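You operate a simulated robot arm through the tools that you are given. There is no shell and no other tool. Be economical: measure what you need, move in short steps, check, and stop when the job is done.

The job below is to be done with a simulated robot arm. You get a single attempt, and the scene is never put back.

JOB
Fetch the short tube and set it on top of the large carton. Fetch the hand brush and set it on the shelf under the small parts bench. Take the upright blue banded tube and leave it on the front jig shelf. Put one of the blue cloths from the top of the grey tool cabinet on the shelf under the tub stand. Put one of the short steel bars from the middle of the mill table in the yellow tray. Put the orange banded fitting on the top of the small parts bench away on the top of the green drip rack. Close the dryer drawer. Put the corner block marked "34.9/15.9" from the top of the alignment table on the blue plate and the corner block that says "34.9/22.2" on the red plate. Any order will do. Set down upright: upright blue banded tube, corner block.

The check looks at the end state, three seconds after you hand in, the way a careful person would. Anything else that was tipped, shoved, dropped, spilled or broken makes it a failure. Flat cloth is picked up by pressing the open fingertips on it (5 to 10 N) and closing them slowly along it; thin cloth reads only 2 to 8 mm in the jaws.

ROBOT AND FRAMES
A 7-joint arm with a two-finger parallel gripper on a trunk, on a base that drives. Base frame: it is fixed to the floor where the robot stands at the start and does not move with it; the origin is under the middle of the robot, x ahead of it, y to its left, z up. Lengths are in mm, angles in rad, forces in N, time in s.
With the tool pointing down near the work surface it reaches from about 100 to 720 mm from the robot's upright axis, wherever it stands. Its first joint turns from -2.897 to 2.897 rad. Places, roughly: blue cloth (8x5x3 cm) [300, -3300, 900]; blue cloth (9x6x4 cm) [-100, -3300, 900]; blue cloth (9x7x3 cm) [200, -3400, 900]; blue plate (11x11x1 cm) [400, 3800, 800]; corner block [500, 4000, 750]; dryer drawer [-1600, 5000, 900]; front jig shelf [1100, 1200, 500]; hand brush (10x4x6 cm) [-700, -3600, 800]; large carton (26x18x15 cm) [-3300, -1200, 300]; orange banded fitting (7x7x5 cm) [-1800, -3600, 800]; red plate (11x11x1 cm) [800, 4000, 800]; shelf under the small parts bench [-1500, -3400, 300]; shelf under the tub stand [900, -3400, 300]; short steel bar [2000, -3000, 1250]; short tube (20x3x3 cm) [700, -200, 500]; top of the green drip rack (15x31 cm) [580, -3300, 820]; upright blue banded tube (4x4x11 cm) [-200, -3400, 900]; yellow tray (22x15x5 cm) [-2000, -3200, 300]. Payload 1.57 kg.
Tool frame: the origin (TCP) lies between the finger pads and is the grasp point; the fingertips stand 30 mm ahead of it; z points along the fingers, y is the line along which they close. Largest opening 110 mm; finger width 24, thickness 12; the body of the gripper, 48 by 112 mm, starts 78 mm behind the TCP.
Orientation is that of the tool frame in the base frame, as a unit quaternion [x, y, z, w]. With the fingers straight down and closing along the base's y, the tool's x points along the base's -x, its y along +y and its z along -z.

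CONTROLS
- The arm moves only by the tool jog_arm. Its argument "deltas" is a list of rows, each a list of 7 numbers: the turn, a rotation vector about the tool's x, y, z in rad, then the shift along the tool's x, y, z in mm, then the opening, from 0 (shut) to 1 (fully open). In form: [[wx, wy, wz, x, y, z, fingers], ...]. A call has 1 to 12 rows; each row is the pose to reach, as a shift and turn from the pose commanded when the call began, along the tool's axes at that moment. A row lasts 0.2 s, in which the tool goes at most 50 mm and 0.15 rad; a call with a longer step from one row to the next is refused whole, and so is a gripper value outside its range. A pose out of reach is approached as far as the arm can. The call stops where the force on the tool passes 40 N (or 10 N more than at its start, if that is more) or the arm is blocked; 0.2 s more then pass. Each finger travels about 108 mm/s and halts on what it meets, pressing with about 28 N; the grip force reading is that of the motor and also rises with nothing between the fingers. The clock runs only during rows and for 0.2 s after the last one: add rows that repeat a pose to give the fingers time. The reply holds the time, the measured pose of the TCP, the force on the tool along the base axes, the opening and the grip force, in the units named above and with some noise, with the torque about the TCP (base axes, N m) and any sound that the robot's microphone picked up, and new pictures: "show" is both (left out), scene, wrist or none.
- Cameras (640 x 400 px; columns grow to the right, rows downward): "scene" is now at [454.9, 157.1, 1238.5]; the picture's right is [-0.86, -0.51, 0.00], its down [-0.45, 0.77, -0.45] and it looks along [0.23, -0.39, -0.89] (base axes); focal length 258 px, centre (320, 200). "wrist" rides on the gripper at [70, 16, -141] in the tool frame; the picture's right is [-0.23, 0.97, 0.00], its down [-0.86, -0.20, -0.48] and it looks along [-0.47, -0.11, 0.88] (tool axes); focal length 222 px, centre (320, 200). There is no depth. A picture from a camera that has moved, and an enlarged one, comes with that camera's place and axes in the base frame and with its lens. The place of the scene camera against the robot may be out by one fixed shift of up to 18 mm in any direction.
- lift_body(by): slides the trunk up (or, below 0, down) by that many mm; the arm and the scene camera ride with it, the base frame stays. It gives what a move gives, with no picture.
- drive_base(legs): drives the robot by 1 to 6 legs, each [ahead, left, turn to the left] in mm, mm and rad, along the robot's own axes; the way and the turn of a leg run together, so that a leg with both is an arc; at most 1500 mm and 3.142 rad a leg. The arm and the cameras ride along, it lands a little off, and it stops where it bumps. It gives what a move gives, and a new picture of the scene camera.
- head_to(pan, tilt): turns the head with the scene camera to pan (to the left, within 1.798 rad either way) and tilt (down, from -0.506 to 1.204), counted from straight ahead of the robot. It gives what a move gives, and a new picture of the scene camera.
- inspect(camera, box): a new picture of the part [left, top, right, bottom] of that camera's present view, enlarged. No time passes.
- job_done(): hands the job in; it is judged then, once.

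Go step by step. Nothing tells you exact positions but the pictures and the camera data: compare them with the known pose of the tool, close in by small moves and look again before you grip or let go. The budget is 493 turns and 360 pictures, counting those below and the enlarged ones. Unless the task says otherwise, let go and move clear before handing in.

The tools are called after "Call:" by a JSON object that holds its "method" and its "body". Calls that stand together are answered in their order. jog_arm: Moves the arm, as the interface text tells. Its arguments: {"type":"object","properties":{"deltas":{"type":"array"},"show":{"type":"string","enum":["both","scene","wrist","none"]}},"required":["deltas"]} The other tools are called the same way: lift_body (by) slides the trunk up or down; drive_base (legs) drives the base; head_to (pan, tilt) turns the head that bears the scene camera; inspect (camera, box) takes an enlarged picture of a part of a camera's view; job_done () hands the job in.

At the start:

```text
t: 0.0
eef_pos: [482.3, -134.6, 706.2]
orientation: [0.0, 1.0, 0.0, 0.0]
contact_force: [0.5, -0.6, -0.4]
ft_torque: [-0.02, 0.0, 0.0]
gripper_width: 109.8
grip_force: 0.1
trunk travel left (down, up): [-305.0, 305.0]
robot x, y, heading: [-0.2, -0.0, 0.005]
head pan, tilt: [-1.035, 1.101]
```

scene: 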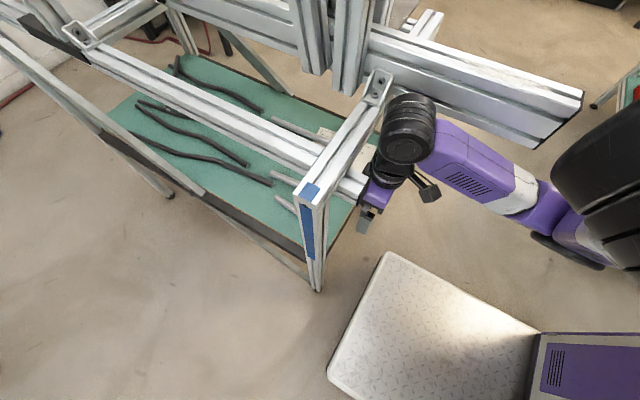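
wrist: 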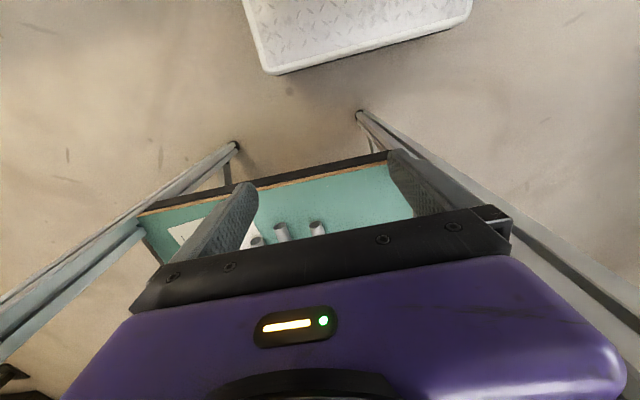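

I see an aluminium frame over a teal shelf, with tube ends showing under the gripper. I'll look around with the head first to understand the space.

Call:
{"method": "head_to", "body": {"pan": 0, "tilt": 0.6}}

Call:
{"method": "head_to", "body": {"pan": -0.4, "tilt": 0.9}}

Call:
{"method": "head_to", "body": {"pan": 0.9, "tilt": 0.5}}

Call:
{"method": "head_to", "body": {"pan": -1.5, "tilt": 0.3}}

```text
t: 1.3
eef_pos: [481.6, -135.3, 707.1]
orientation: [-0.001, 1.0, 0.0, 0.0]
contact_force: [-0.3, -0.7, -0.6]
ft_torque: [0.0, -0.03, -0.01]
gripper_width: 109.9
grip_force: 0.1
trunk travel left (down, up): [-305.0, 305.0]
robot x, y, heading: [-0.4, -1.4, 0.003]
head pan, tilt: [0.0, 0.6]
camera scene: at [511.1, 211.2, 1277.2], right [0.0, -1.0, 0.0], down [-0.57, 0.0, -0.82], along [0.82, 0.0, -0.57], focal length 258 px, centre (320, 200)
```

scene: 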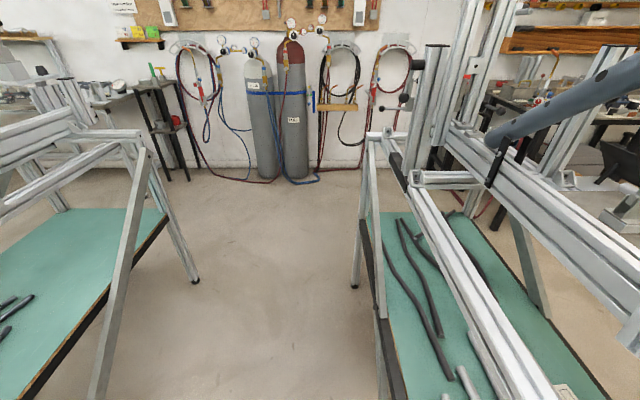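

```text
t: 2.2
eef_pos: [481.8, -135.0, 706.5]
orientation: [0.0, 1.0, 0.001, 0.0]
contact_force: [0.0, 0.9, 0.4]
ft_torque: [0.01, -0.01, 0.0]
gripper_width: 109.8
grip_force: 0.0
trunk travel left (down, up): [-305.0, 305.0]
robot x, y, heading: [-3.1, -4.8, 0.001]
head pan, tilt: [-0.4, 0.901]
camera scene: at [492.3, 181.9, 1252.5], right [-0.39, -0.92, 0.0], down [-0.72, 0.3, -0.62], along [0.57, -0.24, -0.78], focal length 258 px, centre (320, 200)
```

scene: 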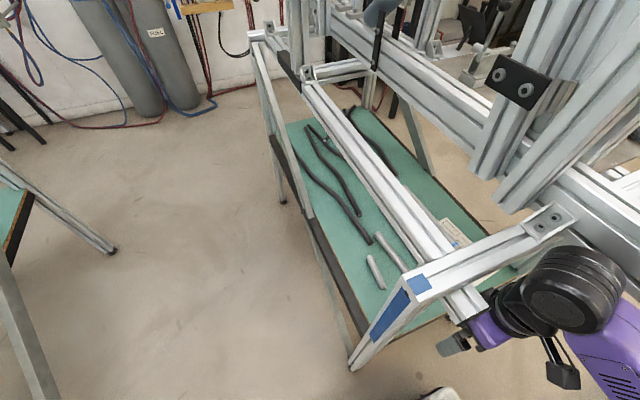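

```text
t: 3.6
eef_pos: [483.2, -135.1, 707.1]
orientation: [-0.002, 1.0, 0.0, 0.0]
contact_force: [-0.1, -0.2, -0.1]
ft_torque: [0.0, 0.03, 0.04]
gripper_width: 110.2
grip_force: 0.1
trunk travel left (down, up): [-305.0, 305.0]
robot x, y, heading: [-1.9, 2.8, -0.002]
head pan, tilt: [0.901, 0.499]
camera scene: at [479.3, 282.5, 1286.3], right [0.78, -0.62, 0.0], down [-0.3, -0.38, -0.88], along [0.55, 0.69, -0.48], focal length 258 px, centre (320, 200)
```

scene: 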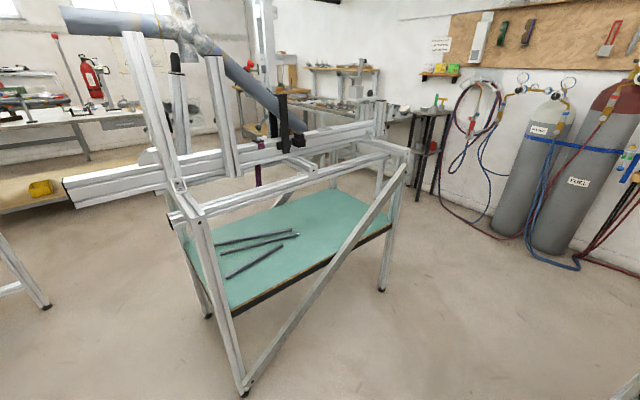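

```text
t: 5.8
eef_pos: [480.8, -134.8, 707.3]
orientation: [-0.001, 1.0, 0.0, 0.0]
contact_force: [0.6, -0.6, 0.7]
ft_torque: [-0.01, -0.02, 0.0]
gripper_width: 110.0
grip_force: 0.1
trunk travel left (down, up): [-305.0, 305.0]
robot x, y, heading: [2.2, -0.0, 0.004]
head pan, tilt: [-1.499, 0.3]
camera scene: at [429.4, 118.2, 1304.7], right [-1.0, -0.07, 0.0], down [-0.02, 0.29, -0.96], along [0.07, -0.95, -0.3], focal length 258 px, centre (320, 200)
```

scene: 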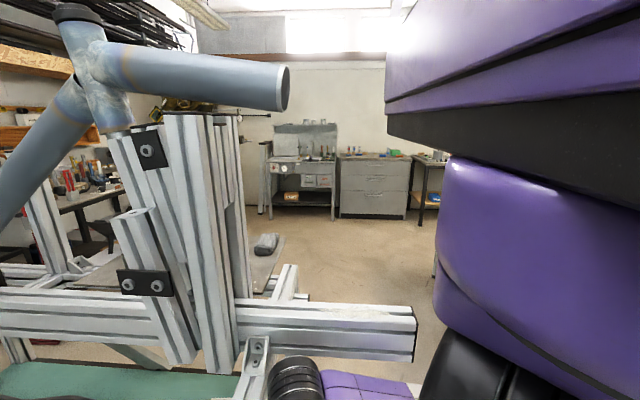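

Call:
{"method": "inspect", "body": {"camera": "wrist", "box": [120, 100, 440, 300]}}

Call:
{"method": "head_to", "body": {"pan": -0.7, "tilt": 1.0}}

Call:
{"method": "inspect", "body": {"camera": "scene", "box": [160, 50, 480, 300]}}

```text
2.00 times, centred on (280, 200) of wrist
camera zoom: at [412.5, -118.9, 848.2], right [0.23, 0.97, 0.0], down [0.86, -0.2, 0.48], along [0.47, -0.11, -0.88], focal length 444 px, centre (400, 200)
```

zoom: 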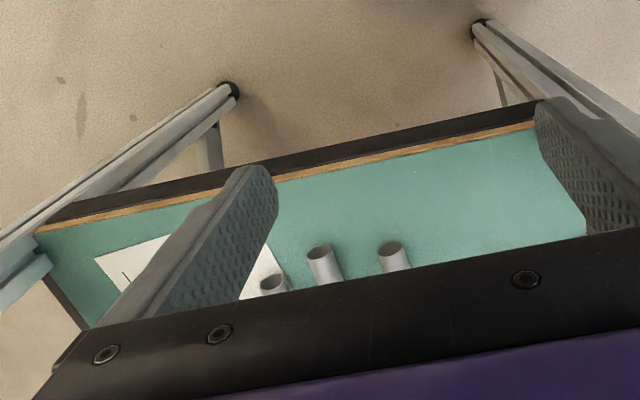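

```text
t: 7.0
eef_pos: [483.0, -133.7, 706.4]
orientation: [-0.001, 1.0, 0.0, 0.0]
contact_force: [0.0, -0.2, -0.4]
ft_torque: [-0.03, 0.0, -0.01]
gripper_width: 110.1
grip_force: 0.1
trunk travel left (down, up): [-305.0, 305.0]
robot x, y, heading: [-4.0, 0.4, 0.001]
head pan, tilt: [-0.7, 1.0]
camera scene: at [476.0, 166.3, 1245.2], right [-0.64, -0.76, 0.0], down [-0.64, 0.54, -0.54], along [0.41, -0.35, -0.84], focal length 258 px, centre (320, 200)
```

scene: 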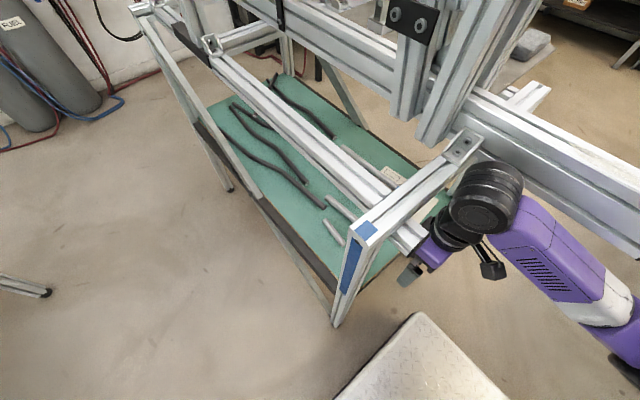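

```text
1.60 times, centred on (320, 175) of scene
camera zoom: at [476.0, 166.3, 1245.2], right [-0.64, -0.76, 0.0], down [-0.64, 0.54, -0.54], along [0.41, -0.35, -0.84], focal length 413 px, centre (320, 240)
```

zoom: 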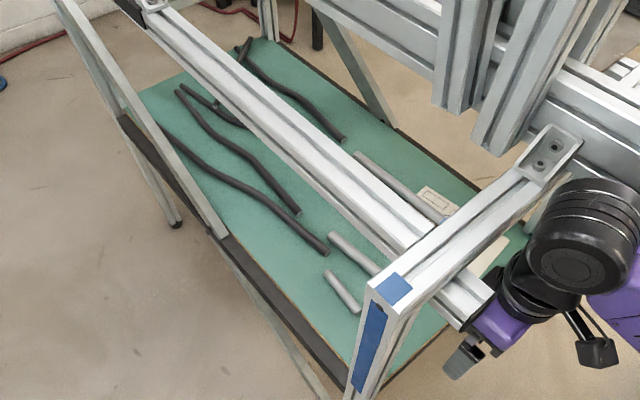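

The 20 cm tube seems to lie at about (650–835, -175) under the frame's beam, with a shorter one to its left. I'll back off a little and turn the wrist so that the camera sits on top when the tool tilts forward.

Call:
{"method": "drive_base", "body": {"legs": [[-200, 0, 0]]}}

Call:
{"method": "jog_arm", "body": {"deltas": [[0, 0, 0.15, 0, 0, 0, 1], [0, 0, 0.3, 0, 0, 0, 1], [0, 0, 0.45, 0, 0, 0, 1], [0, 0, 0.6, 0, 0, 0, 1], [0, 0, 0.75, 0, 0, 0, 1], [0, 0, 0.9, 0, 0, 0, 1], [0, 0, 1.05, 0, 0, 0, 1], [0, 0, 1.2, 0, 0, 0, 1], [0, 0, 1.35, 0, 0, 0, 1], [0, 0, 1.5, 0, 0, 0, 1], [0, 0, 1.57, 0, 0, 0, 1]], "show": "none"}}

Call:
{"method": "jog_arm", "body": {"deltas": [[0, 0, 0.15, 0, 0, 0, 1], [0, 0, 0.3, 0, 0, 0, 1], [0, 0, 0.45, 0, 0, 0, 1], [0, 0, 0.6, 0, 0, 0, 1], [0, 0, 0.75, 0, 0, 0, 1], [0, 0, 0.9, 0, 0, 0, 1], [0, 0, 1.05, 0, 0, 0, 1], [0, 0, 1.2, 0, 0, 0, 1], [0, 0, 1.35, 0, 0, 0, 1], [0, 0, 1.5, 0, 0, 0, 1], [0, 0, 1.57, 0, 0, 0, 1]]}}

```text
t: 8.6
eef_pos: [284.0, -134.5, 706.8]
orientation: [-0.001, 1.0, 0.0, 0.0]
contact_force: [0.1, 0.3, 0.5]
ft_torque: [0.02, -0.04, 0.0]
gripper_width: 109.8
grip_force: 0.0
trunk travel left (down, up): [-305.0, 305.0]
robot x, y, heading: [-200.0, 1.5, 0.008]
head pan, tilt: [-0.7, 1.0]
camera scene: at [277.2, 166.9, 1245.2], right [-0.64, -0.77, 0.0], down [-0.64, 0.54, -0.54], along [0.41, -0.35, -0.84], focal length 258 px, centre (320, 200)
```

scene: 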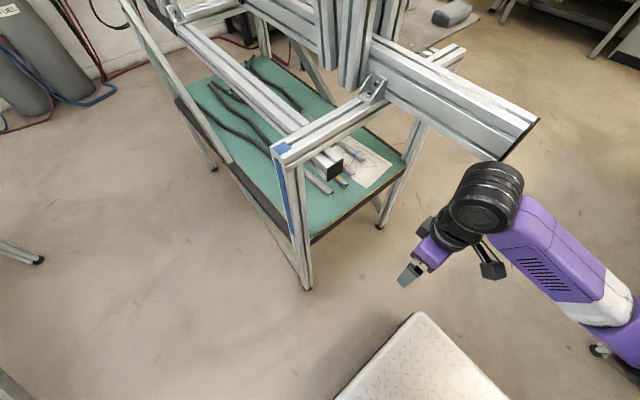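

```text
t: 10.9
eef_pos: [283.5, -134.9, 705.7]
orientation: [0.706, 0.708, 0.0, 0.001]
contact_force: [-0.8, -0.7, 0.8]
ft_torque: [-0.02, 0.0, 0.01]
gripper_width: 110.1
grip_force: 0.0
trunk travel left (down, up): [-305.0, 305.0]
robot x, y, heading: [-198.5, 0.9, -0.003]
head pan, tilt: [-0.7, 1.0]
```

```text
t: 13.3
eef_pos: [265.6, -144.3, 666.4]
orientation: [1.0, 0.003, 0.004, 0.0]
contact_force: [0.1, -0.1, 0.1]
ft_torque: [0.01, 0.02, -0.02]
gripper_width: 109.9
grip_force: 0.1
out of reach, approached as far as the arm can: row 9, 10, 11
trunk travel left (down, up): [-305.0, 305.0]
robot x, y, heading: [-200.3, 1.7, 0.003]
head pan, tilt: [-0.7, 1.0]
camera scene: at [277.3, 166.7, 1245.2], right [-0.64, -0.77, 0.0], down [-0.64, 0.54, -0.54], along [0.41, -0.35, -0.84], focal length 258 px, centre (320, 200)
camera wrist: at [333.7, -160.2, 808.1], right [-0.22, -0.97, 0.0], down [-0.86, 0.2, 0.47], along [-0.46, 0.11, -0.88], focal length 222 px, centre (320, 200)
```

scene: 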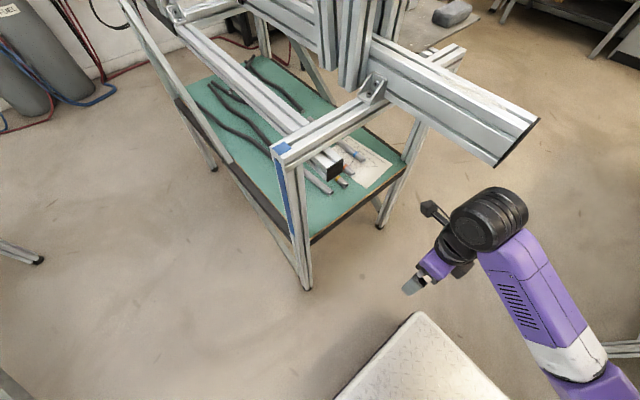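
wrist: 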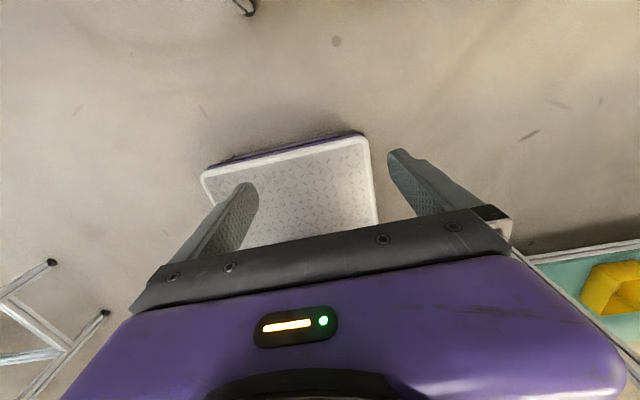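

Call:
{"method": "inspect", "body": {"camera": "scene", "box": [200, 80, 440, 240]}}

Call:
{"method": "jog_arm", "body": {"deltas": [[0, 0.15, 0, 0, 0, 0, 1], [0, 0.3, 0, 0, 0, 0, 1], [0, 0.45, 0, 0, 0, 0, 1], [0, 0.6, 0, 0, 0, 0, 1], [0, 0.75, 0, 0, 0, 0, 1], [0, 0.9, 0, 0, 0, 0, 1]]}}

```text
2.50 times, centred on (320, 160) of scene
camera zoom: at [277.3, 166.7, 1245.2], right [-0.64, -0.77, 0.0], down [-0.64, 0.54, -0.54], along [0.41, -0.35, -0.84], focal length 646 px, centre (320, 300)
```

zoom: 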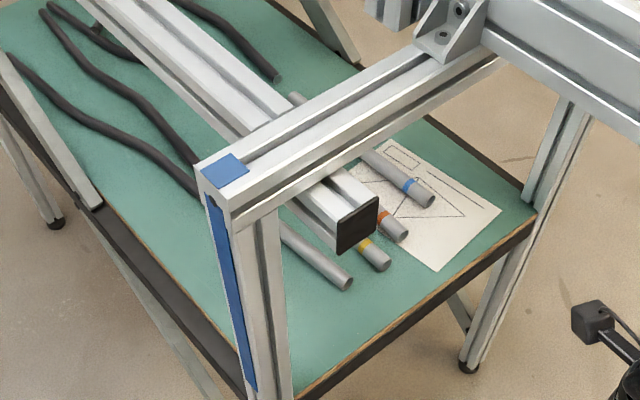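

```text
t: 14.8
eef_pos: [264.7, -146.1, 666.8]
orientation: [0.9, 0.003, 0.436, -0.001]
contact_force: [0.2, 0.5, -0.4]
ft_torque: [0.02, 0.03, -0.02]
gripper_width: 109.7
grip_force: 0.1
trunk travel left (down, up): [-305.0, 305.0]
robot x, y, heading: [-197.2, 0.3, 0.002]
head pan, tilt: [-0.7, 1.0]
camera scene: at [277.3, 166.9, 1245.2], right [-0.64, -0.77, 0.0], down [-0.64, 0.54, -0.54], along [0.41, -0.35, -0.84], focal length 258 px, centre (320, 200)
camera wrist: at [196.9, -161.7, 809.6], right [-0.14, -0.97, -0.18], down [-0.91, 0.2, -0.38], along [0.4, 0.11, -0.91], focal length 222 px, centre (320, 200)
```

scene: 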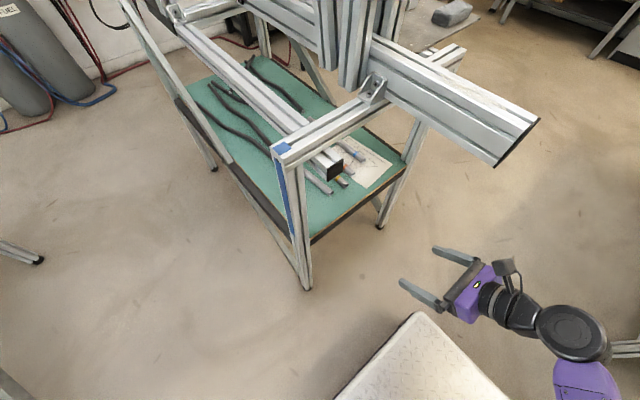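
wrist: 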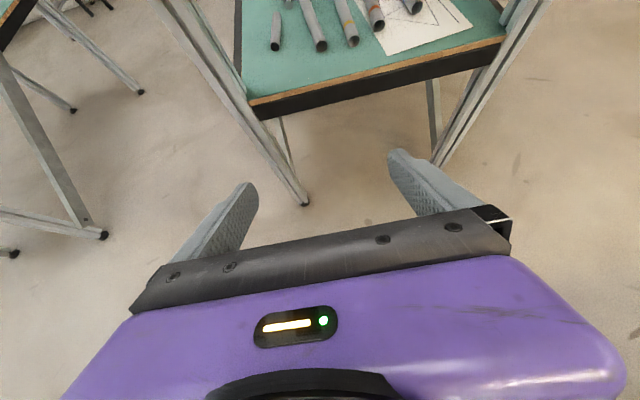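

Call:
{"method": "jog_arm", "body": {"deltas": [[0, 0.15, 0, 0, 0, 0, 1], [0, 0.3, 0, 0, 0, 0, 1], [0, 0.4, 0, 0, 0, 0, 1]], "show": "wrist"}}

Call:
{"method": "inspect", "body": {"camera": "wrist", "box": [180, 20, 500, 220]}}

```text
t: 15.6
eef_pos: [264.3, -144.4, 665.9]
orientation: [0.795, 0.002, 0.606, -0.001]
contact_force: [-0.4, -0.3, -0.4]
ft_torque: [-0.01, 0.01, 0.01]
gripper_width: 109.7
grip_force: 0.0
trunk travel left (down, up): [-305.0, 305.0]
robot x, y, heading: [-197.7, 1.0, -0.0]
head pan, tilt: [-0.7, 1.0]
camera wrist: at [146.0, -161.2, 771.8], right [-0.06, -0.97, -0.22], down [-0.69, 0.2, -0.7], along [0.72, 0.11, -0.68], focal length 222 px, centre (320, 200)
```

wrist: 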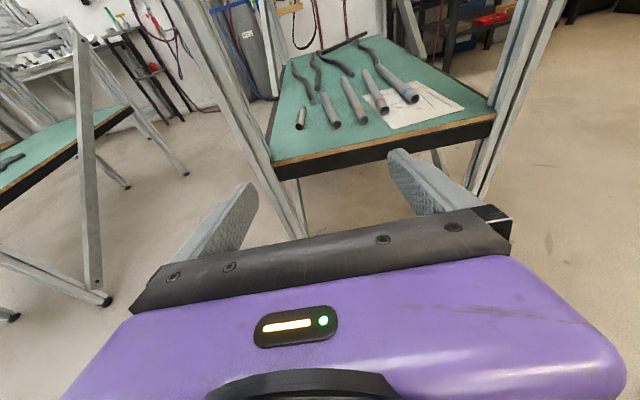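

```text
2.00 times, centred on (340, 120) of wrist
camera zoom: at [146.0, -161.2, 771.8], right [-0.06, -0.97, -0.22], down [-0.69, 0.2, -0.7], along [0.72, 0.11, -0.68], focal length 444 px, centre (280, 360)
```

zoom: 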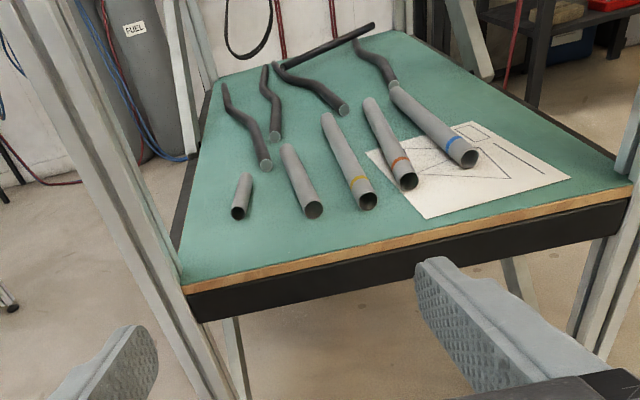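

The second tube from the left (plain, about 20 cm, mouth near (650,-179,520)) fits "short tube". I'll lower the trunk, shift sideways and drive in while checking with the wrist camera.

Call:
{"method": "lift_body", "body": {"by": -115}}

Call:
{"method": "jog_arm", "body": {"deltas": [[0, 0, 0, 0, 32, 0, 1]], "show": "none"}}

Call:
{"method": "drive_base", "body": {"legs": [[200, 0, 0]]}}

Call:
{"method": "jog_arm", "body": {"deltas": [[0, 0, 0, 0, 0, 30, 1]], "show": "wrist"}}

```text
t: 17.0
eef_pos: [264.0, -145.1, 552.7]
orientation: [0.796, 0.002, 0.605, -0.001]
contact_force: [-0.3, 0.1, 0.1]
ft_torque: [-0.02, -0.01, 0.03]
gripper_width: 110.0
grip_force: 0.0
trunk travel left (down, up): [-190.0, 420.0]
robot x, y, heading: [-200.6, -0.9, 0.003]
head pan, tilt: [-0.7, 1.0]
```

```text
t: 17.4
eef_pos: [262.3, -174.8, 551.4]
orientation: [0.796, 0.001, 0.606, -0.001]
contact_force: [0.0, -1.1, -0.8]
ft_torque: [0.0, -0.02, 0.02]
gripper_width: 109.9
grip_force: 0.0
trunk travel left (down, up): [-190.0, 420.0]
robot x, y, heading: [-202.3, -2.7, 0.008]
head pan, tilt: [-0.7, 1.0]
```

```text
t: 19.0
eef_pos: [464.0, -168.9, 550.8]
orientation: [0.796, 0.006, 0.605, -0.004]
contact_force: [-0.2, -0.4, 0.3]
ft_torque: [-0.02, 0.02, 0.02]
gripper_width: 110.2
grip_force: 0.1
trunk travel left (down, up): [-190.0, 420.0]
robot x, y, heading: [0.9, 2.3, 0.013]
head pan, tilt: [-0.7, 1.0]
camera scene: at [476.3, 172.4, 1130.2], right [-0.64, -0.77, 0.0], down [-0.65, 0.54, -0.54], along [0.42, -0.34, -0.84], focal length 258 px, centre (320, 200)
```

scene: 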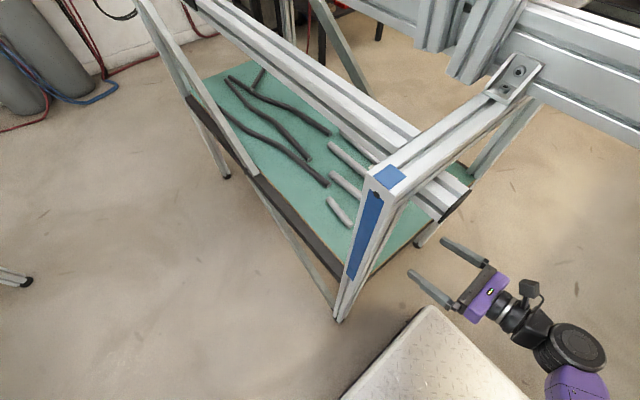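

```text
t: 19.4
eef_pos: [493.5, -168.6, 543.2]
orientation: [0.796, 0.006, 0.605, -0.004]
contact_force: [0.8, 0.2, 0.3]
ft_torque: [0.0, 0.02, -0.02]
gripper_width: 110.3
grip_force: 0.0
trunk travel left (down, up): [-190.0, 420.0]
robot x, y, heading: [0.9, 2.5, 0.012]
head pan, tilt: [-0.7, 1.0]
camera wrist: at [375.4, -186.7, 647.7], right [-0.05, -0.97, -0.22], down [-0.69, 0.19, -0.7], along [0.72, 0.12, -0.68], focal length 222 px, centre (320, 200)
```

wrist: 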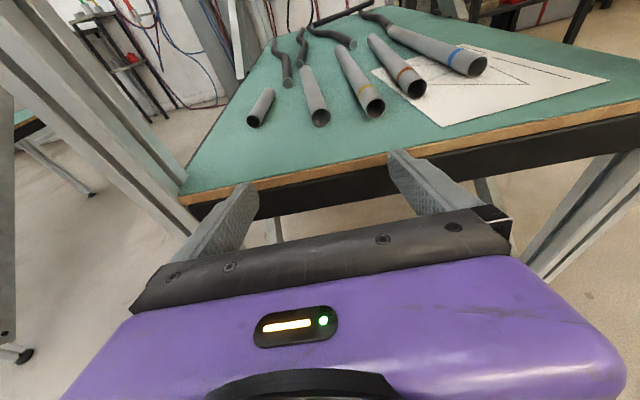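

Call:
{"method": "jog_arm", "body": {"deltas": [[0, 0, 0, 13, 0, 48, 1], [0, 0, 0, 26, 0, 96, 1]], "show": "wrist"}}

```text
t: 19.8
eef_pos: [515.4, -172.2, 542.0]
orientation: [0.798, 0.002, 0.602, 0.0]
contact_force: [-7.1, 2.4, 5.0]
ft_torque: [-0.25, -0.01, -0.41]
gripper_width: 107.9
grip_force: 0.2
trunk travel left (down, up): [-190.0, 420.0]
robot x, y, heading: [4.8, 0.3, 0.011]
head pan, tilt: [-0.7, 1.0]
stopped in row 1: the force on the tool passed its limit at 194 N (the readings are from after the stop); the commanded pose is now the measured one
camera wrist: at [398.7, -188.9, 648.3], right [-0.06, -0.97, -0.22], down [-0.7, 0.2, -0.69], along [0.72, 0.11, -0.69], focal length 222 px, centre (320, 200)
```

wrist: 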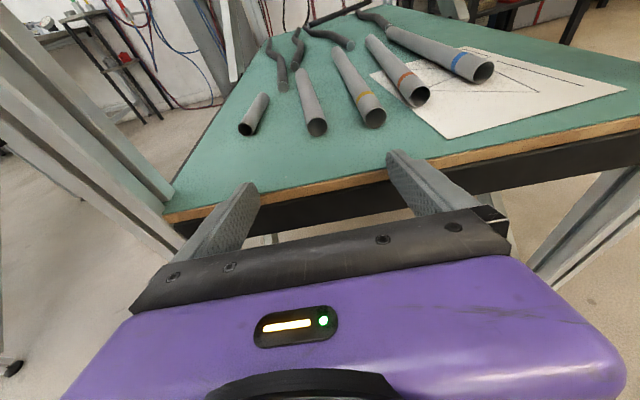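

The fingertips bumped the shelf edge: the shelf top is at about z 527 and its edge at x≈547, so the tube's mouth is near (620,-174,543). I'll back off and rise before entering.

Call:
{"method": "jog_arm", "body": {"deltas": [[0, 0, 0, -5, 0, -25, 1], [0, 0, 0, 23, 0, -33, 1]], "show": "none"}}

Call:
{"method": "inspect", "body": {"camera": "scene", "box": [280, 120, 520, 340]}}

```text
t: 20.4
eef_pos: [490.7, -173.6, 575.2]
orientation: [0.798, 0.003, 0.602, -0.001]
contact_force: [-0.6, -0.1, -0.5]
ft_torque: [0.0, 0.02, 0.01]
gripper_width: 110.2
grip_force: 0.1
trunk travel left (down, up): [-190.0, 420.0]
robot x, y, heading: [3.1, 3.0, 0.009]
head pan, tilt: [-0.7, 1.0]
```

```text
1.82 times, centred on (400, 230) of scene
camera zoom: at [476.4, 172.3, 1130.1], right [-0.64, -0.77, 0.0], down [-0.65, 0.54, -0.54], along [0.42, -0.34, -0.84], focal length 470 px, centre (174, 146)
```

zoom: 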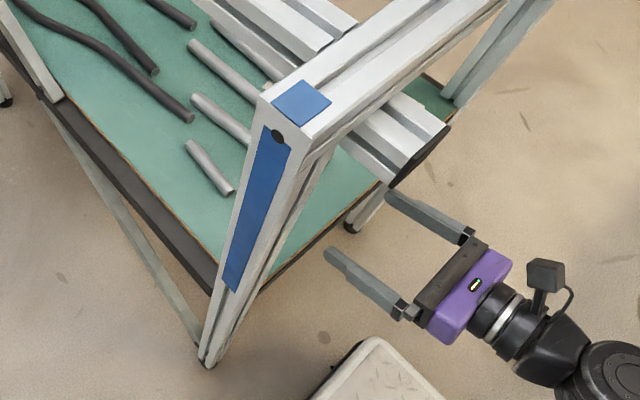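

Call:
{"method": "jog_arm", "body": {"deltas": [[0, 0, 0, 12, 0, 42, 1], [0, 0, 0, 22, 0, 78, 1], [0, 0, 0, 30, 0, 106, 1]]}}

```text
t: 21.2
eef_pos: [600.8, -172.3, 571.5]
orientation: [0.798, 0.001, 0.602, 0.001]
contact_force: [-0.2, 0.7, -0.5]
ft_torque: [0.0, -0.01, 0.02]
gripper_width: 110.1
grip_force: 0.1
trunk travel left (down, up): [-190.0, 420.0]
robot x, y, heading: [3.1, -3.6, 0.012]
head pan, tilt: [-0.7, 1.0]
camera scene: at [476.2, 172.4, 1130.2], right [-0.64, -0.77, 0.0], down [-0.65, 0.54, -0.54], along [0.42, -0.34, -0.84], focal length 258 px, centre (320, 200)
camera wrist: at [485.0, -187.6, 679.0], right [-0.06, -0.97, -0.22], down [-0.7, 0.2, -0.69], along [0.72, 0.11, -0.69], focal length 222 px, centre (320, 200)
```

scene: 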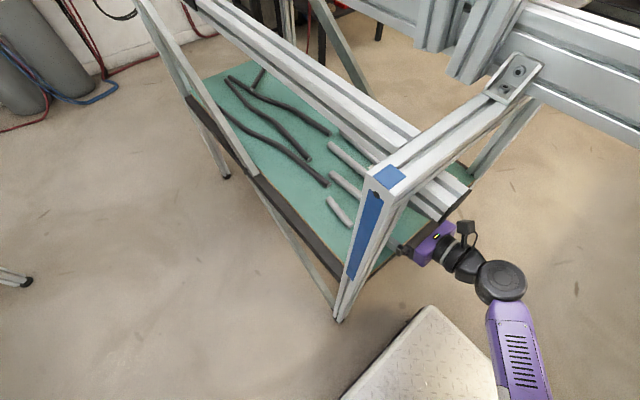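
wrist: 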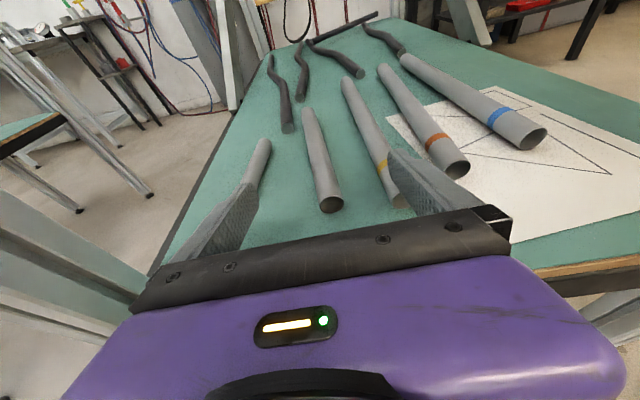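

Call:
{"method": "jog_arm", "body": {"deltas": [[0.077, 0, -0.022, 0, 0, 0, 0.6], [0.077, 0, -0.022, 9, -1, 31, 0.6], [0.077, 0, -0.022, 17.6, -2, 61.5, 0.6], [0.077, 0, -0.022, 8, -2, 64, 0.6], [0.077, 0, -0.022, -2.6, -2, 67, 0.6]], "show": "wrist"}}

```text
t: 22.4
eef_pos: [664.1, -169.6, 551.6]
orientation: [0.798, 0.034, 0.601, -0.024]
contact_force: [0.6, 0.2, 0.0]
ft_torque: [-0.02, 0.0, 0.0]
gripper_width: 65.9
grip_force: 0.1
trunk travel left (down, up): [-190.0, 420.0]
robot x, y, heading: [-0.8, 3.6, 0.011]
head pan, tilt: [-0.7, 1.0]
camera wrist: at [549.5, -195.6, 657.7], right [0.02, -0.98, -0.22], down [-0.71, 0.14, -0.69], along [0.7, 0.17, -0.69], focal length 222 px, centre (320, 200)
```

wrist: 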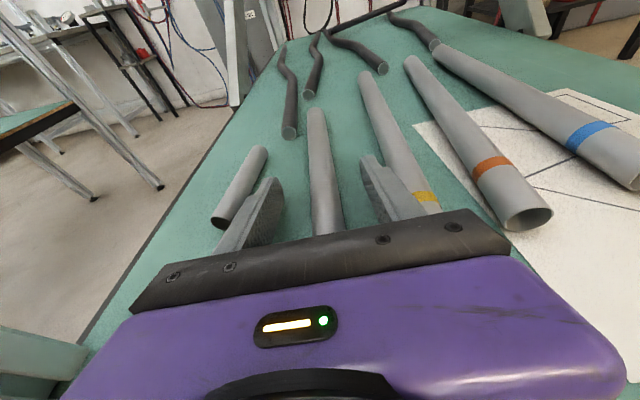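

The tube lies between the fingers, clear of its neighbours. Closing and lifting a little.

Call:
{"method": "jog_arm", "body": {"deltas": [[0, 0, 0, -2, 0, 0, 0.4], [0, 0, 0, -2, 0, 0, 0.1], [0, 0, 0, -2, 0, 0, 0.1], [0, 0, 0, -2, 0, 0, 0.1]], "show": "none"}}

Call:
{"method": "jog_arm", "body": {"deltas": [[0, 0, 0, 20, 0, -6, 0.1], [0, 0, 0, 40, 0, -12, 0.1]], "show": "wrist"}}

```text
t: 23.4
eef_pos: [664.6, -169.4, 551.1]
orientation: [0.797, 0.034, 0.602, -0.025]
contact_force: [-0.1, 1.9, 8.0]
ft_torque: [0.11, 0.92, -0.18]
gripper_width: 21.4
grip_force: 28.1
trunk travel left (down, up): [-190.0, 420.0]
robot x, y, heading: [6.2, 0.2, 0.013]
head pan, tilt: [-0.7, 1.0]
```

```text
t: 24.0
eef_pos: [664.1, -168.4, 590.8]
orientation: [0.798, 0.033, 0.601, -0.024]
contact_force: [-0.2, -0.5, -1.5]
ft_torque: [-0.01, 0.06, 0.01]
gripper_width: 21.2
grip_force: 27.9
trunk travel left (down, up): [-190.0, 420.0]
robot x, y, heading: [1.1, 4.1, 0.014]
head pan, tilt: [-0.7, 1.0]
camera wrist: at [548.7, -194.5, 697.5], right [0.02, -0.98, -0.22], down [-0.71, 0.14, -0.69], along [0.7, 0.17, -0.69], focal length 222 px, centre (320, 200)
```

wrist: 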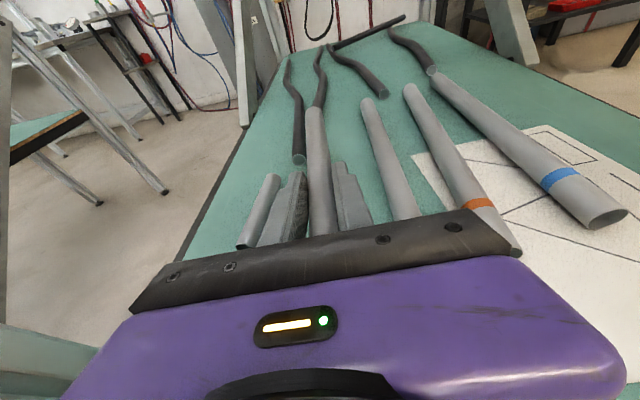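

The tube is held. Now withdraw from the jig, then back the base away and turn toward the carton.

Call:
{"method": "jog_arm", "body": {"deltas": [[0, 0, 0, -6, 0, -45, 0.1], [0, 0, 0, -18, 0, -92, 0.1], [0, 0, 0, -32, 0, -138, 0.1], [0, 0, 0, -45, 0, -180, 0.1]], "show": "none"}}

Call:
{"method": "drive_base", "body": {"legs": [[-450, 0, 0]]}}

Call:
{"method": "head_to", "body": {"pan": 1.79, "tilt": 0.4}}

Call:
{"method": "head_to", "body": {"pan": -1.79, "tilt": 0.4}}

```text
t: 25.0
eef_pos: [482.2, -185.7, 595.4]
orientation: [0.797, 0.036, 0.602, -0.025]
contact_force: [0.4, -0.6, -0.4]
ft_torque: [-0.01, 0.04, -0.01]
gripper_width: 21.4
grip_force: 27.6
trunk travel left (down, up): [-190.0, 420.0]
robot x, y, heading: [-1.9, -0.6, 0.006]
head pan, tilt: [-0.7, 1.0]
```

```text
t: 27.8
eef_pos: [17.4, -189.9, 596.3]
orientation: [0.797, 0.033, 0.602, -0.023]
contact_force: [0.3, -0.8, -1.0]
ft_torque: [0.02, 0.06, 0.0]
gripper_width: 21.4
grip_force: 28.0
trunk travel left (down, up): [-190.0, 420.0]
robot x, y, heading: [-464.2, -2.0, 0.006]
head pan, tilt: [-0.7, 1.0]
camera scene: at [12.5, 166.8, 1130.2], right [-0.64, -0.77, 0.0], down [-0.65, 0.54, -0.54], along [0.42, -0.34, -0.84], focal length 258 px, centre (320, 200)
```

scene: 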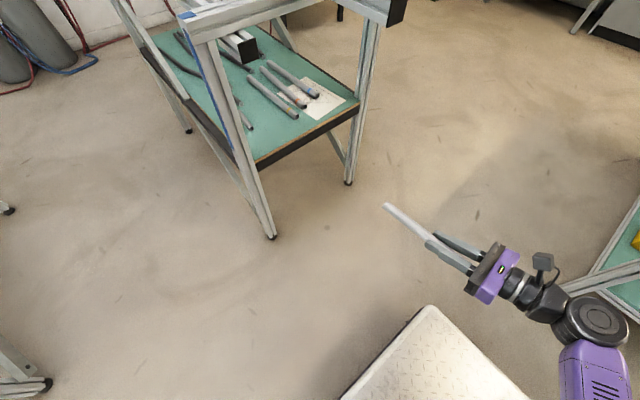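

```text
t: 30.0
eef_pos: [18.5, -190.9, 595.7]
orientation: [0.798, 0.032, 0.601, -0.023]
contact_force: [0.0, 0.1, -1.1]
ft_torque: [0.02, 0.04, 0.0]
gripper_width: 21.1
grip_force: 28.0
trunk travel left (down, up): [-190.0, 420.0]
robot x, y, heading: [-460.4, -2.9, 0.006]
head pan, tilt: [1.791, 0.4]
camera scene: at [-61.9, 301.6, 1180.4], right [0.97, 0.22, 0.0], down [0.09, -0.38, -0.92], along [-0.21, 0.9, -0.39], focal length 258 px, centre (320, 200)
```

scene: 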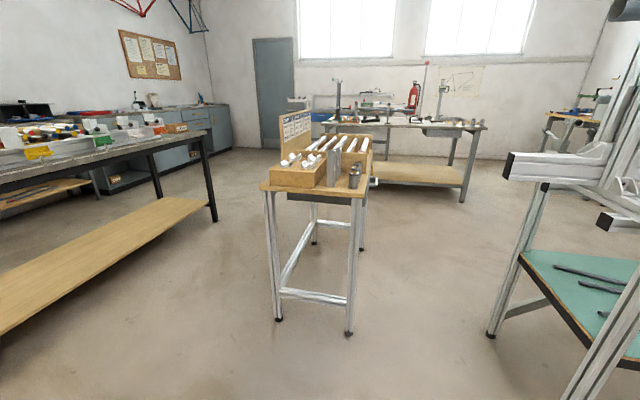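

```text
t: 33.0
eef_pos: [18.1, -191.4, 596.4]
orientation: [0.798, 0.033, 0.601, -0.024]
contact_force: [-1.0, -0.3, -0.8]
ft_torque: [0.01, 0.05, -0.02]
gripper_width: 21.3
grip_force: 28.0
trunk travel left (down, up): [-190.0, 420.0]
robot x, y, heading: [-465.1, -7.6, 0.009]
head pan, tilt: [-1.791, 0.4]
camera scene: at [-60.7, 120.8, 1180.4], right [-0.98, 0.21, 0.0], down [0.08, 0.38, -0.92], along [-0.19, -0.9, -0.39], focal length 258 px, centre (320, 200)
```

scene: 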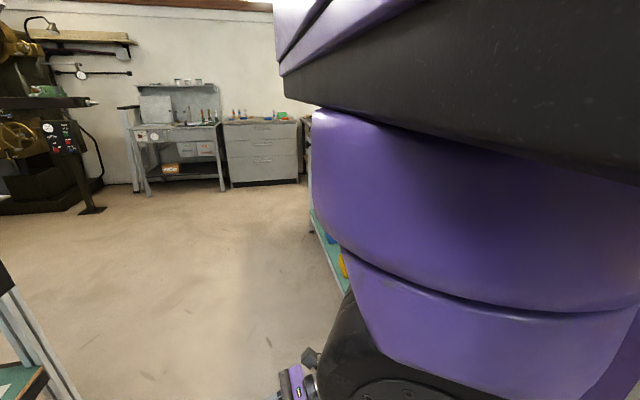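

I'll shift left away from the second jig on the right, then turn left in steps to face the carton side.

Call:
{"method": "drive_base", "body": {"legs": [[0, 250, 0], [0, 0, 1.6]]}}

Call:
{"method": "head_to", "body": {"pan": 1.0, "tilt": 0.4}}

Call:
{"method": "head_to", "body": {"pan": 1.79, "tilt": 0.5}}

```text
t: 38.8
eef_pos: [-306.3, 731.1, 596.0]
orientation: [0.523, 0.604, 0.395, -0.454]
contact_force: [0.5, 0.9, -1.3]
ft_torque: [-0.02, -0.01, 0.02]
gripper_width: 21.4
grip_force: 27.9
trunk travel left (down, up): [-190.0, 420.0]
robot x, y, heading: [-465.2, 239.0, 1.636]
head pan, tilt: [-1.791, 0.4]
camera scene: at [-605.4, 650.5, 1180.4], right [-0.15, -0.99, 0.0], down [-0.38, 0.06, -0.92], along [0.91, -0.14, -0.39], focal length 258 px, centre (320, 200)
```

scene: 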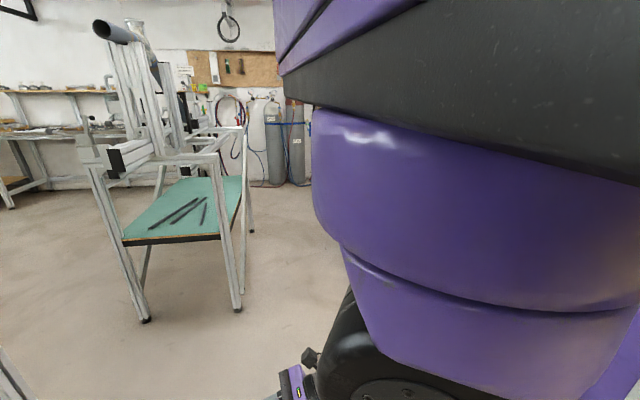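

```text
t: 41.2
eef_pos: [-305.4, 731.2, 596.7]
orientation: [0.523, 0.604, 0.395, -0.454]
contact_force: [0.5, -0.1, -1.5]
ft_torque: [-0.02, 0.02, 0.0]
gripper_width: 21.3
grip_force: 28.1
trunk travel left (down, up): [-190.0, 420.0]
robot x, y, heading: [-460.4, 242.5, 1.635]
head pan, tilt: [1.0, 0.4]
camera scene: at [-778.1, 709.2, 1180.4], right [0.48, 0.88, 0.0], down [0.34, -0.19, -0.92], along [-0.81, 0.44, -0.39], focal length 258 px, centre (320, 200)
```

scene: 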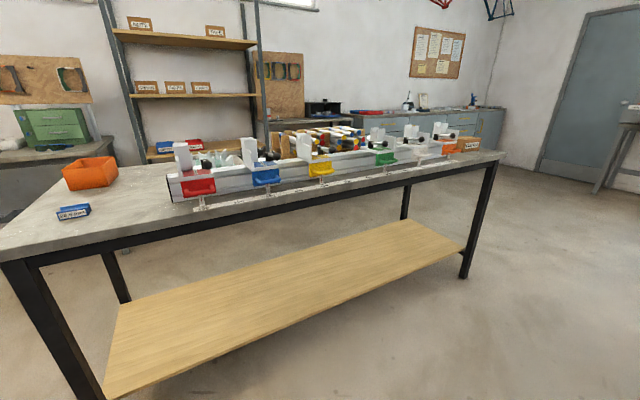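

```text
t: 42.4
eef_pos: [-304.8, 731.3, 596.1]
orientation: [0.522, 0.604, 0.395, -0.454]
contact_force: [-0.2, -0.1, -0.8]
ft_torque: [-0.02, 0.0, -0.02]
gripper_width: 21.3
grip_force: 27.8
trunk travel left (down, up): [-190.0, 420.0]
robot x, y, heading: [-462.8, 240.0, 1.64]
head pan, tilt: [1.791, 0.499]
camera scene: at [-784.2, 638.8, 1171.3], right [-0.28, 0.96, 0.0], down [0.46, 0.14, -0.88], along [-0.84, -0.25, -0.48], focal length 258 px, centre (320, 200)
```

scene: 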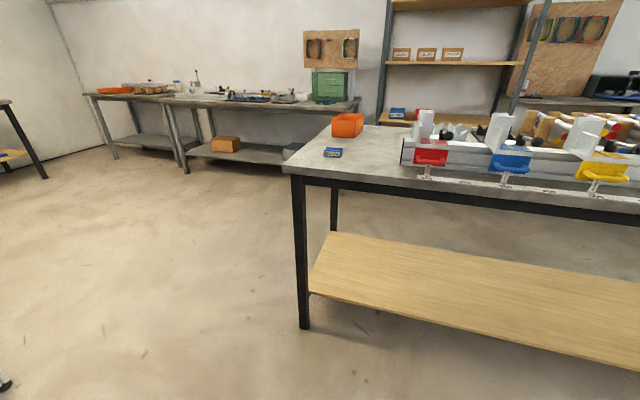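

The carton is on the low shelf under a bench around (-3280,-1250). I'll turn to face -x and look again.

Call:
{"method": "drive_base", "body": {"legs": [[0, 0, 1.505]]}}

Call:
{"method": "head_to", "body": {"pan": 0.5, "tilt": 0.5}}

Call:
{"method": "head_to", "body": {"pan": 1.5, "tilt": 0.5}}

```text
t: 46.5
eef_pos: [-945.7, 423.6, 596.3]
orientation: [-0.036, 0.798, -0.025, -0.601]
contact_force: [0.8, 0.0, -0.4]
ft_torque: [-0.01, -0.04, 0.0]
gripper_width: 21.7
grip_force: 27.9
trunk travel left (down, up): [-190.0, 420.0]
robot x, y, heading: [-466.5, 242.6, -3.125]
head pan, tilt: [1.791, 0.499]
camera scene: at [-870.7, -43.6, 1171.3], right [-0.97, -0.23, 0.0], down [-0.11, 0.47, -0.88], along [0.21, -0.85, -0.48], focal length 258 px, centre (320, 200)
```

scene: 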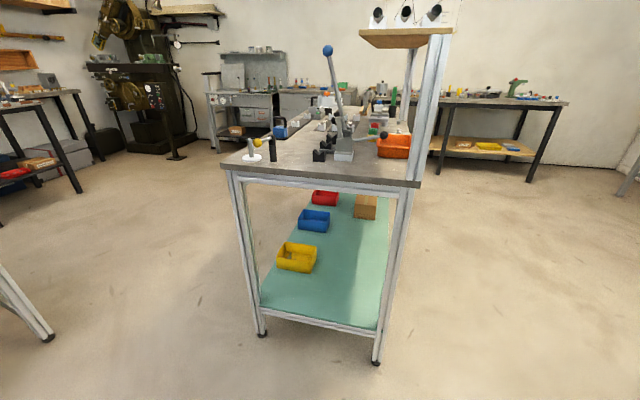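

```text
t: 47.9
eef_pos: [-947.2, 424.3, 595.2]
orientation: [-0.037, 0.798, -0.027, -0.601]
contact_force: [0.1, 0.1, -0.9]
ft_torque: [0.02, -0.06, 0.02]
gripper_width: 21.4
grip_force: 28.0
trunk travel left (down, up): [-190.0, 420.0]
robot x, y, heading: [-466.4, 240.1, -3.126]
head pan, tilt: [0.499, 0.499]
camera scene: at [-971.1, -0.1, 1171.3], right [-0.49, 0.87, 0.0], down [0.42, 0.24, -0.88], along [-0.76, -0.43, -0.48], focal length 258 px, centre (320, 200)
```

scene: 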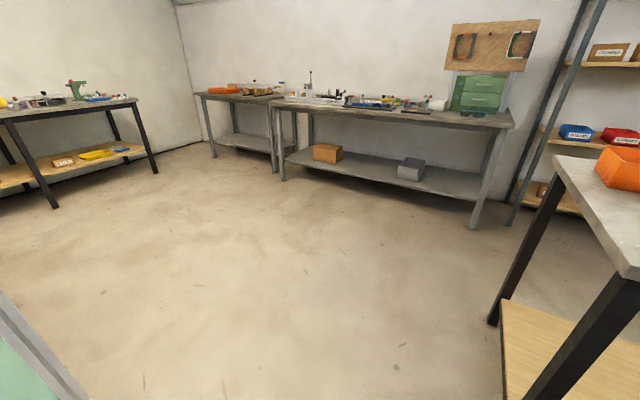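

```text
t: 49.2
eef_pos: [-946.5, 423.7, 595.7]
orientation: [-0.037, 0.798, -0.027, -0.602]
contact_force: [-0.3, 0.0, -0.8]
ft_torque: [0.01, -0.02, 0.04]
gripper_width: 21.4
grip_force: 27.8
trunk travel left (down, up): [-190.0, 420.0]
robot x, y, heading: [-466.9, 240.5, -3.123]
head pan, tilt: [1.499, 0.499]
camera scene: at [-897.0, -46.0, 1171.3], right [-1.0, 0.06, 0.0], down [0.03, 0.48, -0.88], along [-0.05, -0.88, -0.48], focal length 258 px, centre (320, 200)
```

scene: 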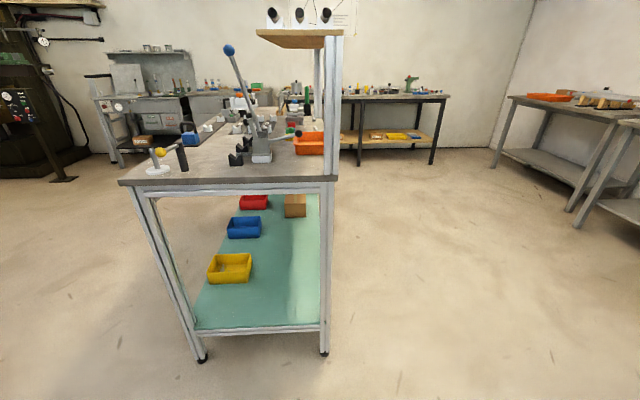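

The middle bench occupies x −960…−400, y<−750; the way to the carton bench is clear diagonally. Driving there, stopping short.

Call:
{"method": "drive_base", "body": {"legs": [[990, 815, 0], [950, 815, 0]]}}

Call:
{"method": "head_to", "body": {"pan": -0.3, "tilt": 0.8}}

Call:
{"method": "jog_arm", "body": {"deltas": [[0, 0, 0, 0, 0, 0, 0.1]], "show": "wrist"}}

```text
t: 54.6
eef_pos: [-1829.4, -307.5, 595.3]
orientation: [-0.044, 0.797, -0.032, -0.601]
contact_force: [0.8, -0.1, 0.1]
ft_torque: [-0.01, -0.06, 0.01]
gripper_width: 21.1
grip_force: 28.7
trunk travel left (down, up): [-190.0, 420.0]
robot x, y, heading: [-1341.3, -479.9, -3.111]
head pan, tilt: [1.499, 0.499]
stopped in leg 1: the robot was blocked; the commanded pose is now the measured one
camera scene: at [-1771.8, -776.5, 1171.3], right [-1.0, 0.04, 0.0], down [0.02, 0.48, -0.88], along [-0.03, -0.88, -0.48], focal length 258 px, centre (320, 200)
```

scene: 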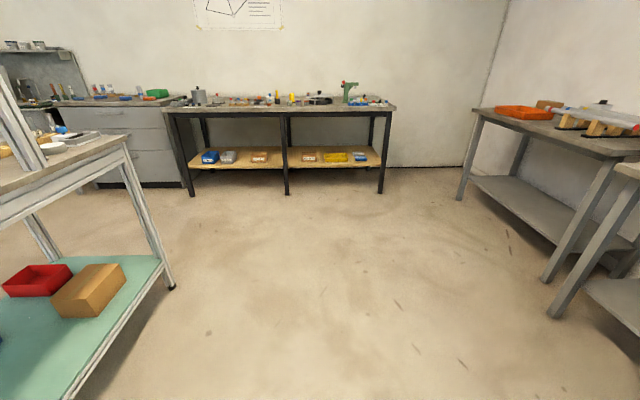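

```text
t: 56.5
eef_pos: [-1829.0, -306.3, 594.8]
orientation: [-0.043, 0.798, -0.031, -0.601]
contact_force: [0.2, 0.5, -0.8]
ft_torque: [0.0, -0.03, 0.0]
gripper_width: 21.3
grip_force: 27.9
trunk travel left (down, up): [-190.0, 420.0]
robot x, y, heading: [-1345.2, -484.5, -3.109]
head pan, tilt: [-0.3, 0.799]
camera scene: at [-1846.2, -664.4, 1145.3], right [0.26, 0.96, 0.0], down [0.69, -0.19, -0.7], along [-0.67, 0.18, -0.72], focal length 258 px, centre (320, 200)
```

scene: 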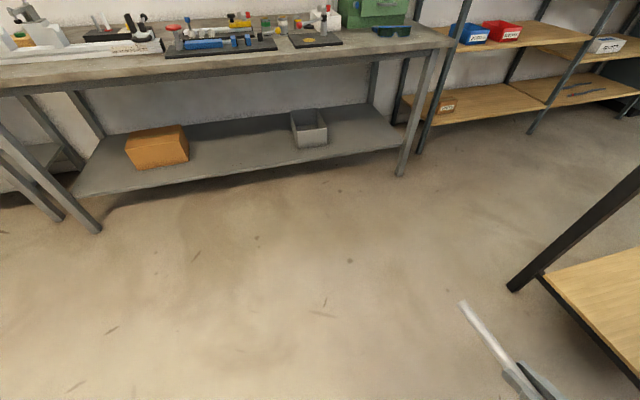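

```text
t: 56.9
eef_pos: [-1828.7, -307.4, 596.5]
orientation: [-0.043, 0.797, -0.031, -0.602]
contact_force: [0.8, 0.6, -1.3]
ft_torque: [-0.01, -0.05, -0.02]
gripper_width: 21.3
grip_force: 28.4
trunk travel left (down, up): [-190.0, 420.0]
robot x, y, heading: [-1344.3, -481.5, -3.107]
head pan, tilt: [-0.3, 0.799]
camera wrist: at [-1714.9, -279.2, 701.7], right [-0.04, 0.98, -0.22], down [0.71, -0.12, -0.69], along [-0.7, -0.18, -0.69], focal length 222 px, centre (320, 200)
```

wrist: 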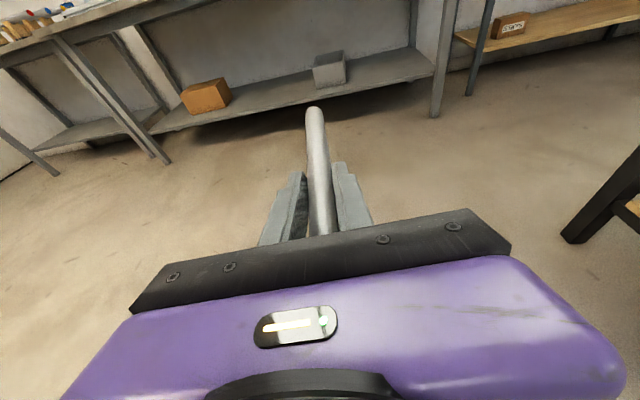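

The base clipped something (likely the middle bench's corner with its rear). Moving straight ahead first, then sideways.

Call:
{"method": "drive_base", "body": {"legs": [[500, 0, -0.034], [550, 908, 0]]}}

Call:
{"method": "jog_arm", "body": {"deltas": [[0, 0, 0, 0, 0, 0, 0.1]], "show": "wrist"}}

Call:
{"method": "inspect", "body": {"camera": "scene", "box": [160, 0, 480, 200]}}

```text
t: 64.9
eef_pos: [-2872.4, -1246.2, 596.0]
orientation: [-0.041, 0.797, -0.03, -0.601]
contact_force: [0.5, 0.3, -1.0]
ft_torque: [0.03, -0.05, -0.01]
gripper_width: 21.4
grip_force: 27.8
trunk travel left (down, up): [-190.0, 420.0]
robot x, y, heading: [-2384.7, -1423.1, -3.109]
head pan, tilt: [-0.3, 0.799]
camera scene: at [-2891.3, -1602.9, 1145.3], right [0.27, 0.96, 0.0], down [0.69, -0.19, -0.7], along [-0.67, 0.19, -0.72], focal length 258 px, centre (320, 200)
```

scene: 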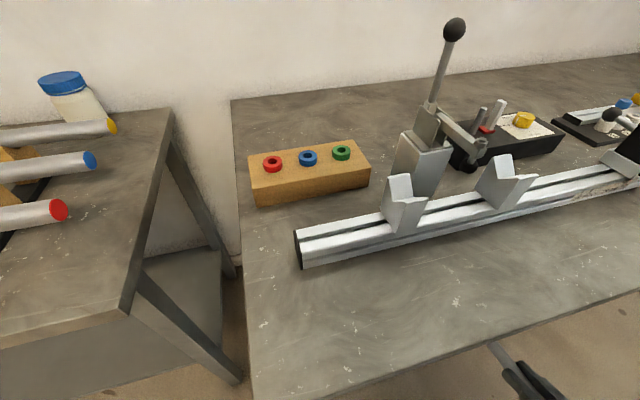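

```text
t: 65.3
eef_pos: [-2872.6, -1245.4, 595.9]
orientation: [-0.041, 0.798, -0.029, -0.601]
contact_force: [-0.7, 0.1, -2.2]
ft_torque: [-0.03, -0.03, 0.0]
gripper_width: 21.3
grip_force: 28.0
trunk travel left (down, up): [-190.0, 420.0]
robot x, y, heading: [-2385.6, -1423.7, -3.11]
head pan, tilt: [-0.3, 0.799]
camera wrist: at [-2758.3, -1218.2, 701.6], right [-0.04, 0.98, -0.22], down [0.71, -0.13, -0.69], along [-0.7, -0.18, -0.69], focal length 222 px, centre (320, 200)
```

wrist: 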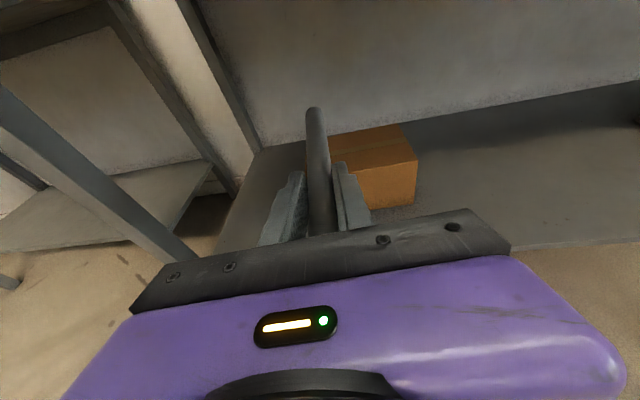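

```text
2.00 times, centred on (320, 100) of scene
camera zoom: at [-2891.3, -1602.9, 1145.3], right [0.27, 0.96, 0.0], down [0.69, -0.19, -0.7], along [-0.67, 0.19, -0.72], focal length 516 px, centre (320, 400)
```

zoom: 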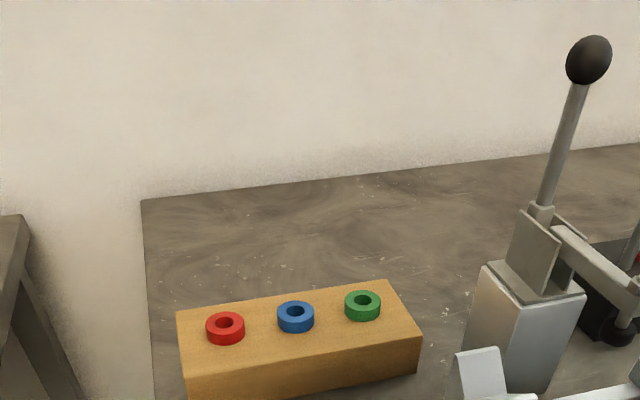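

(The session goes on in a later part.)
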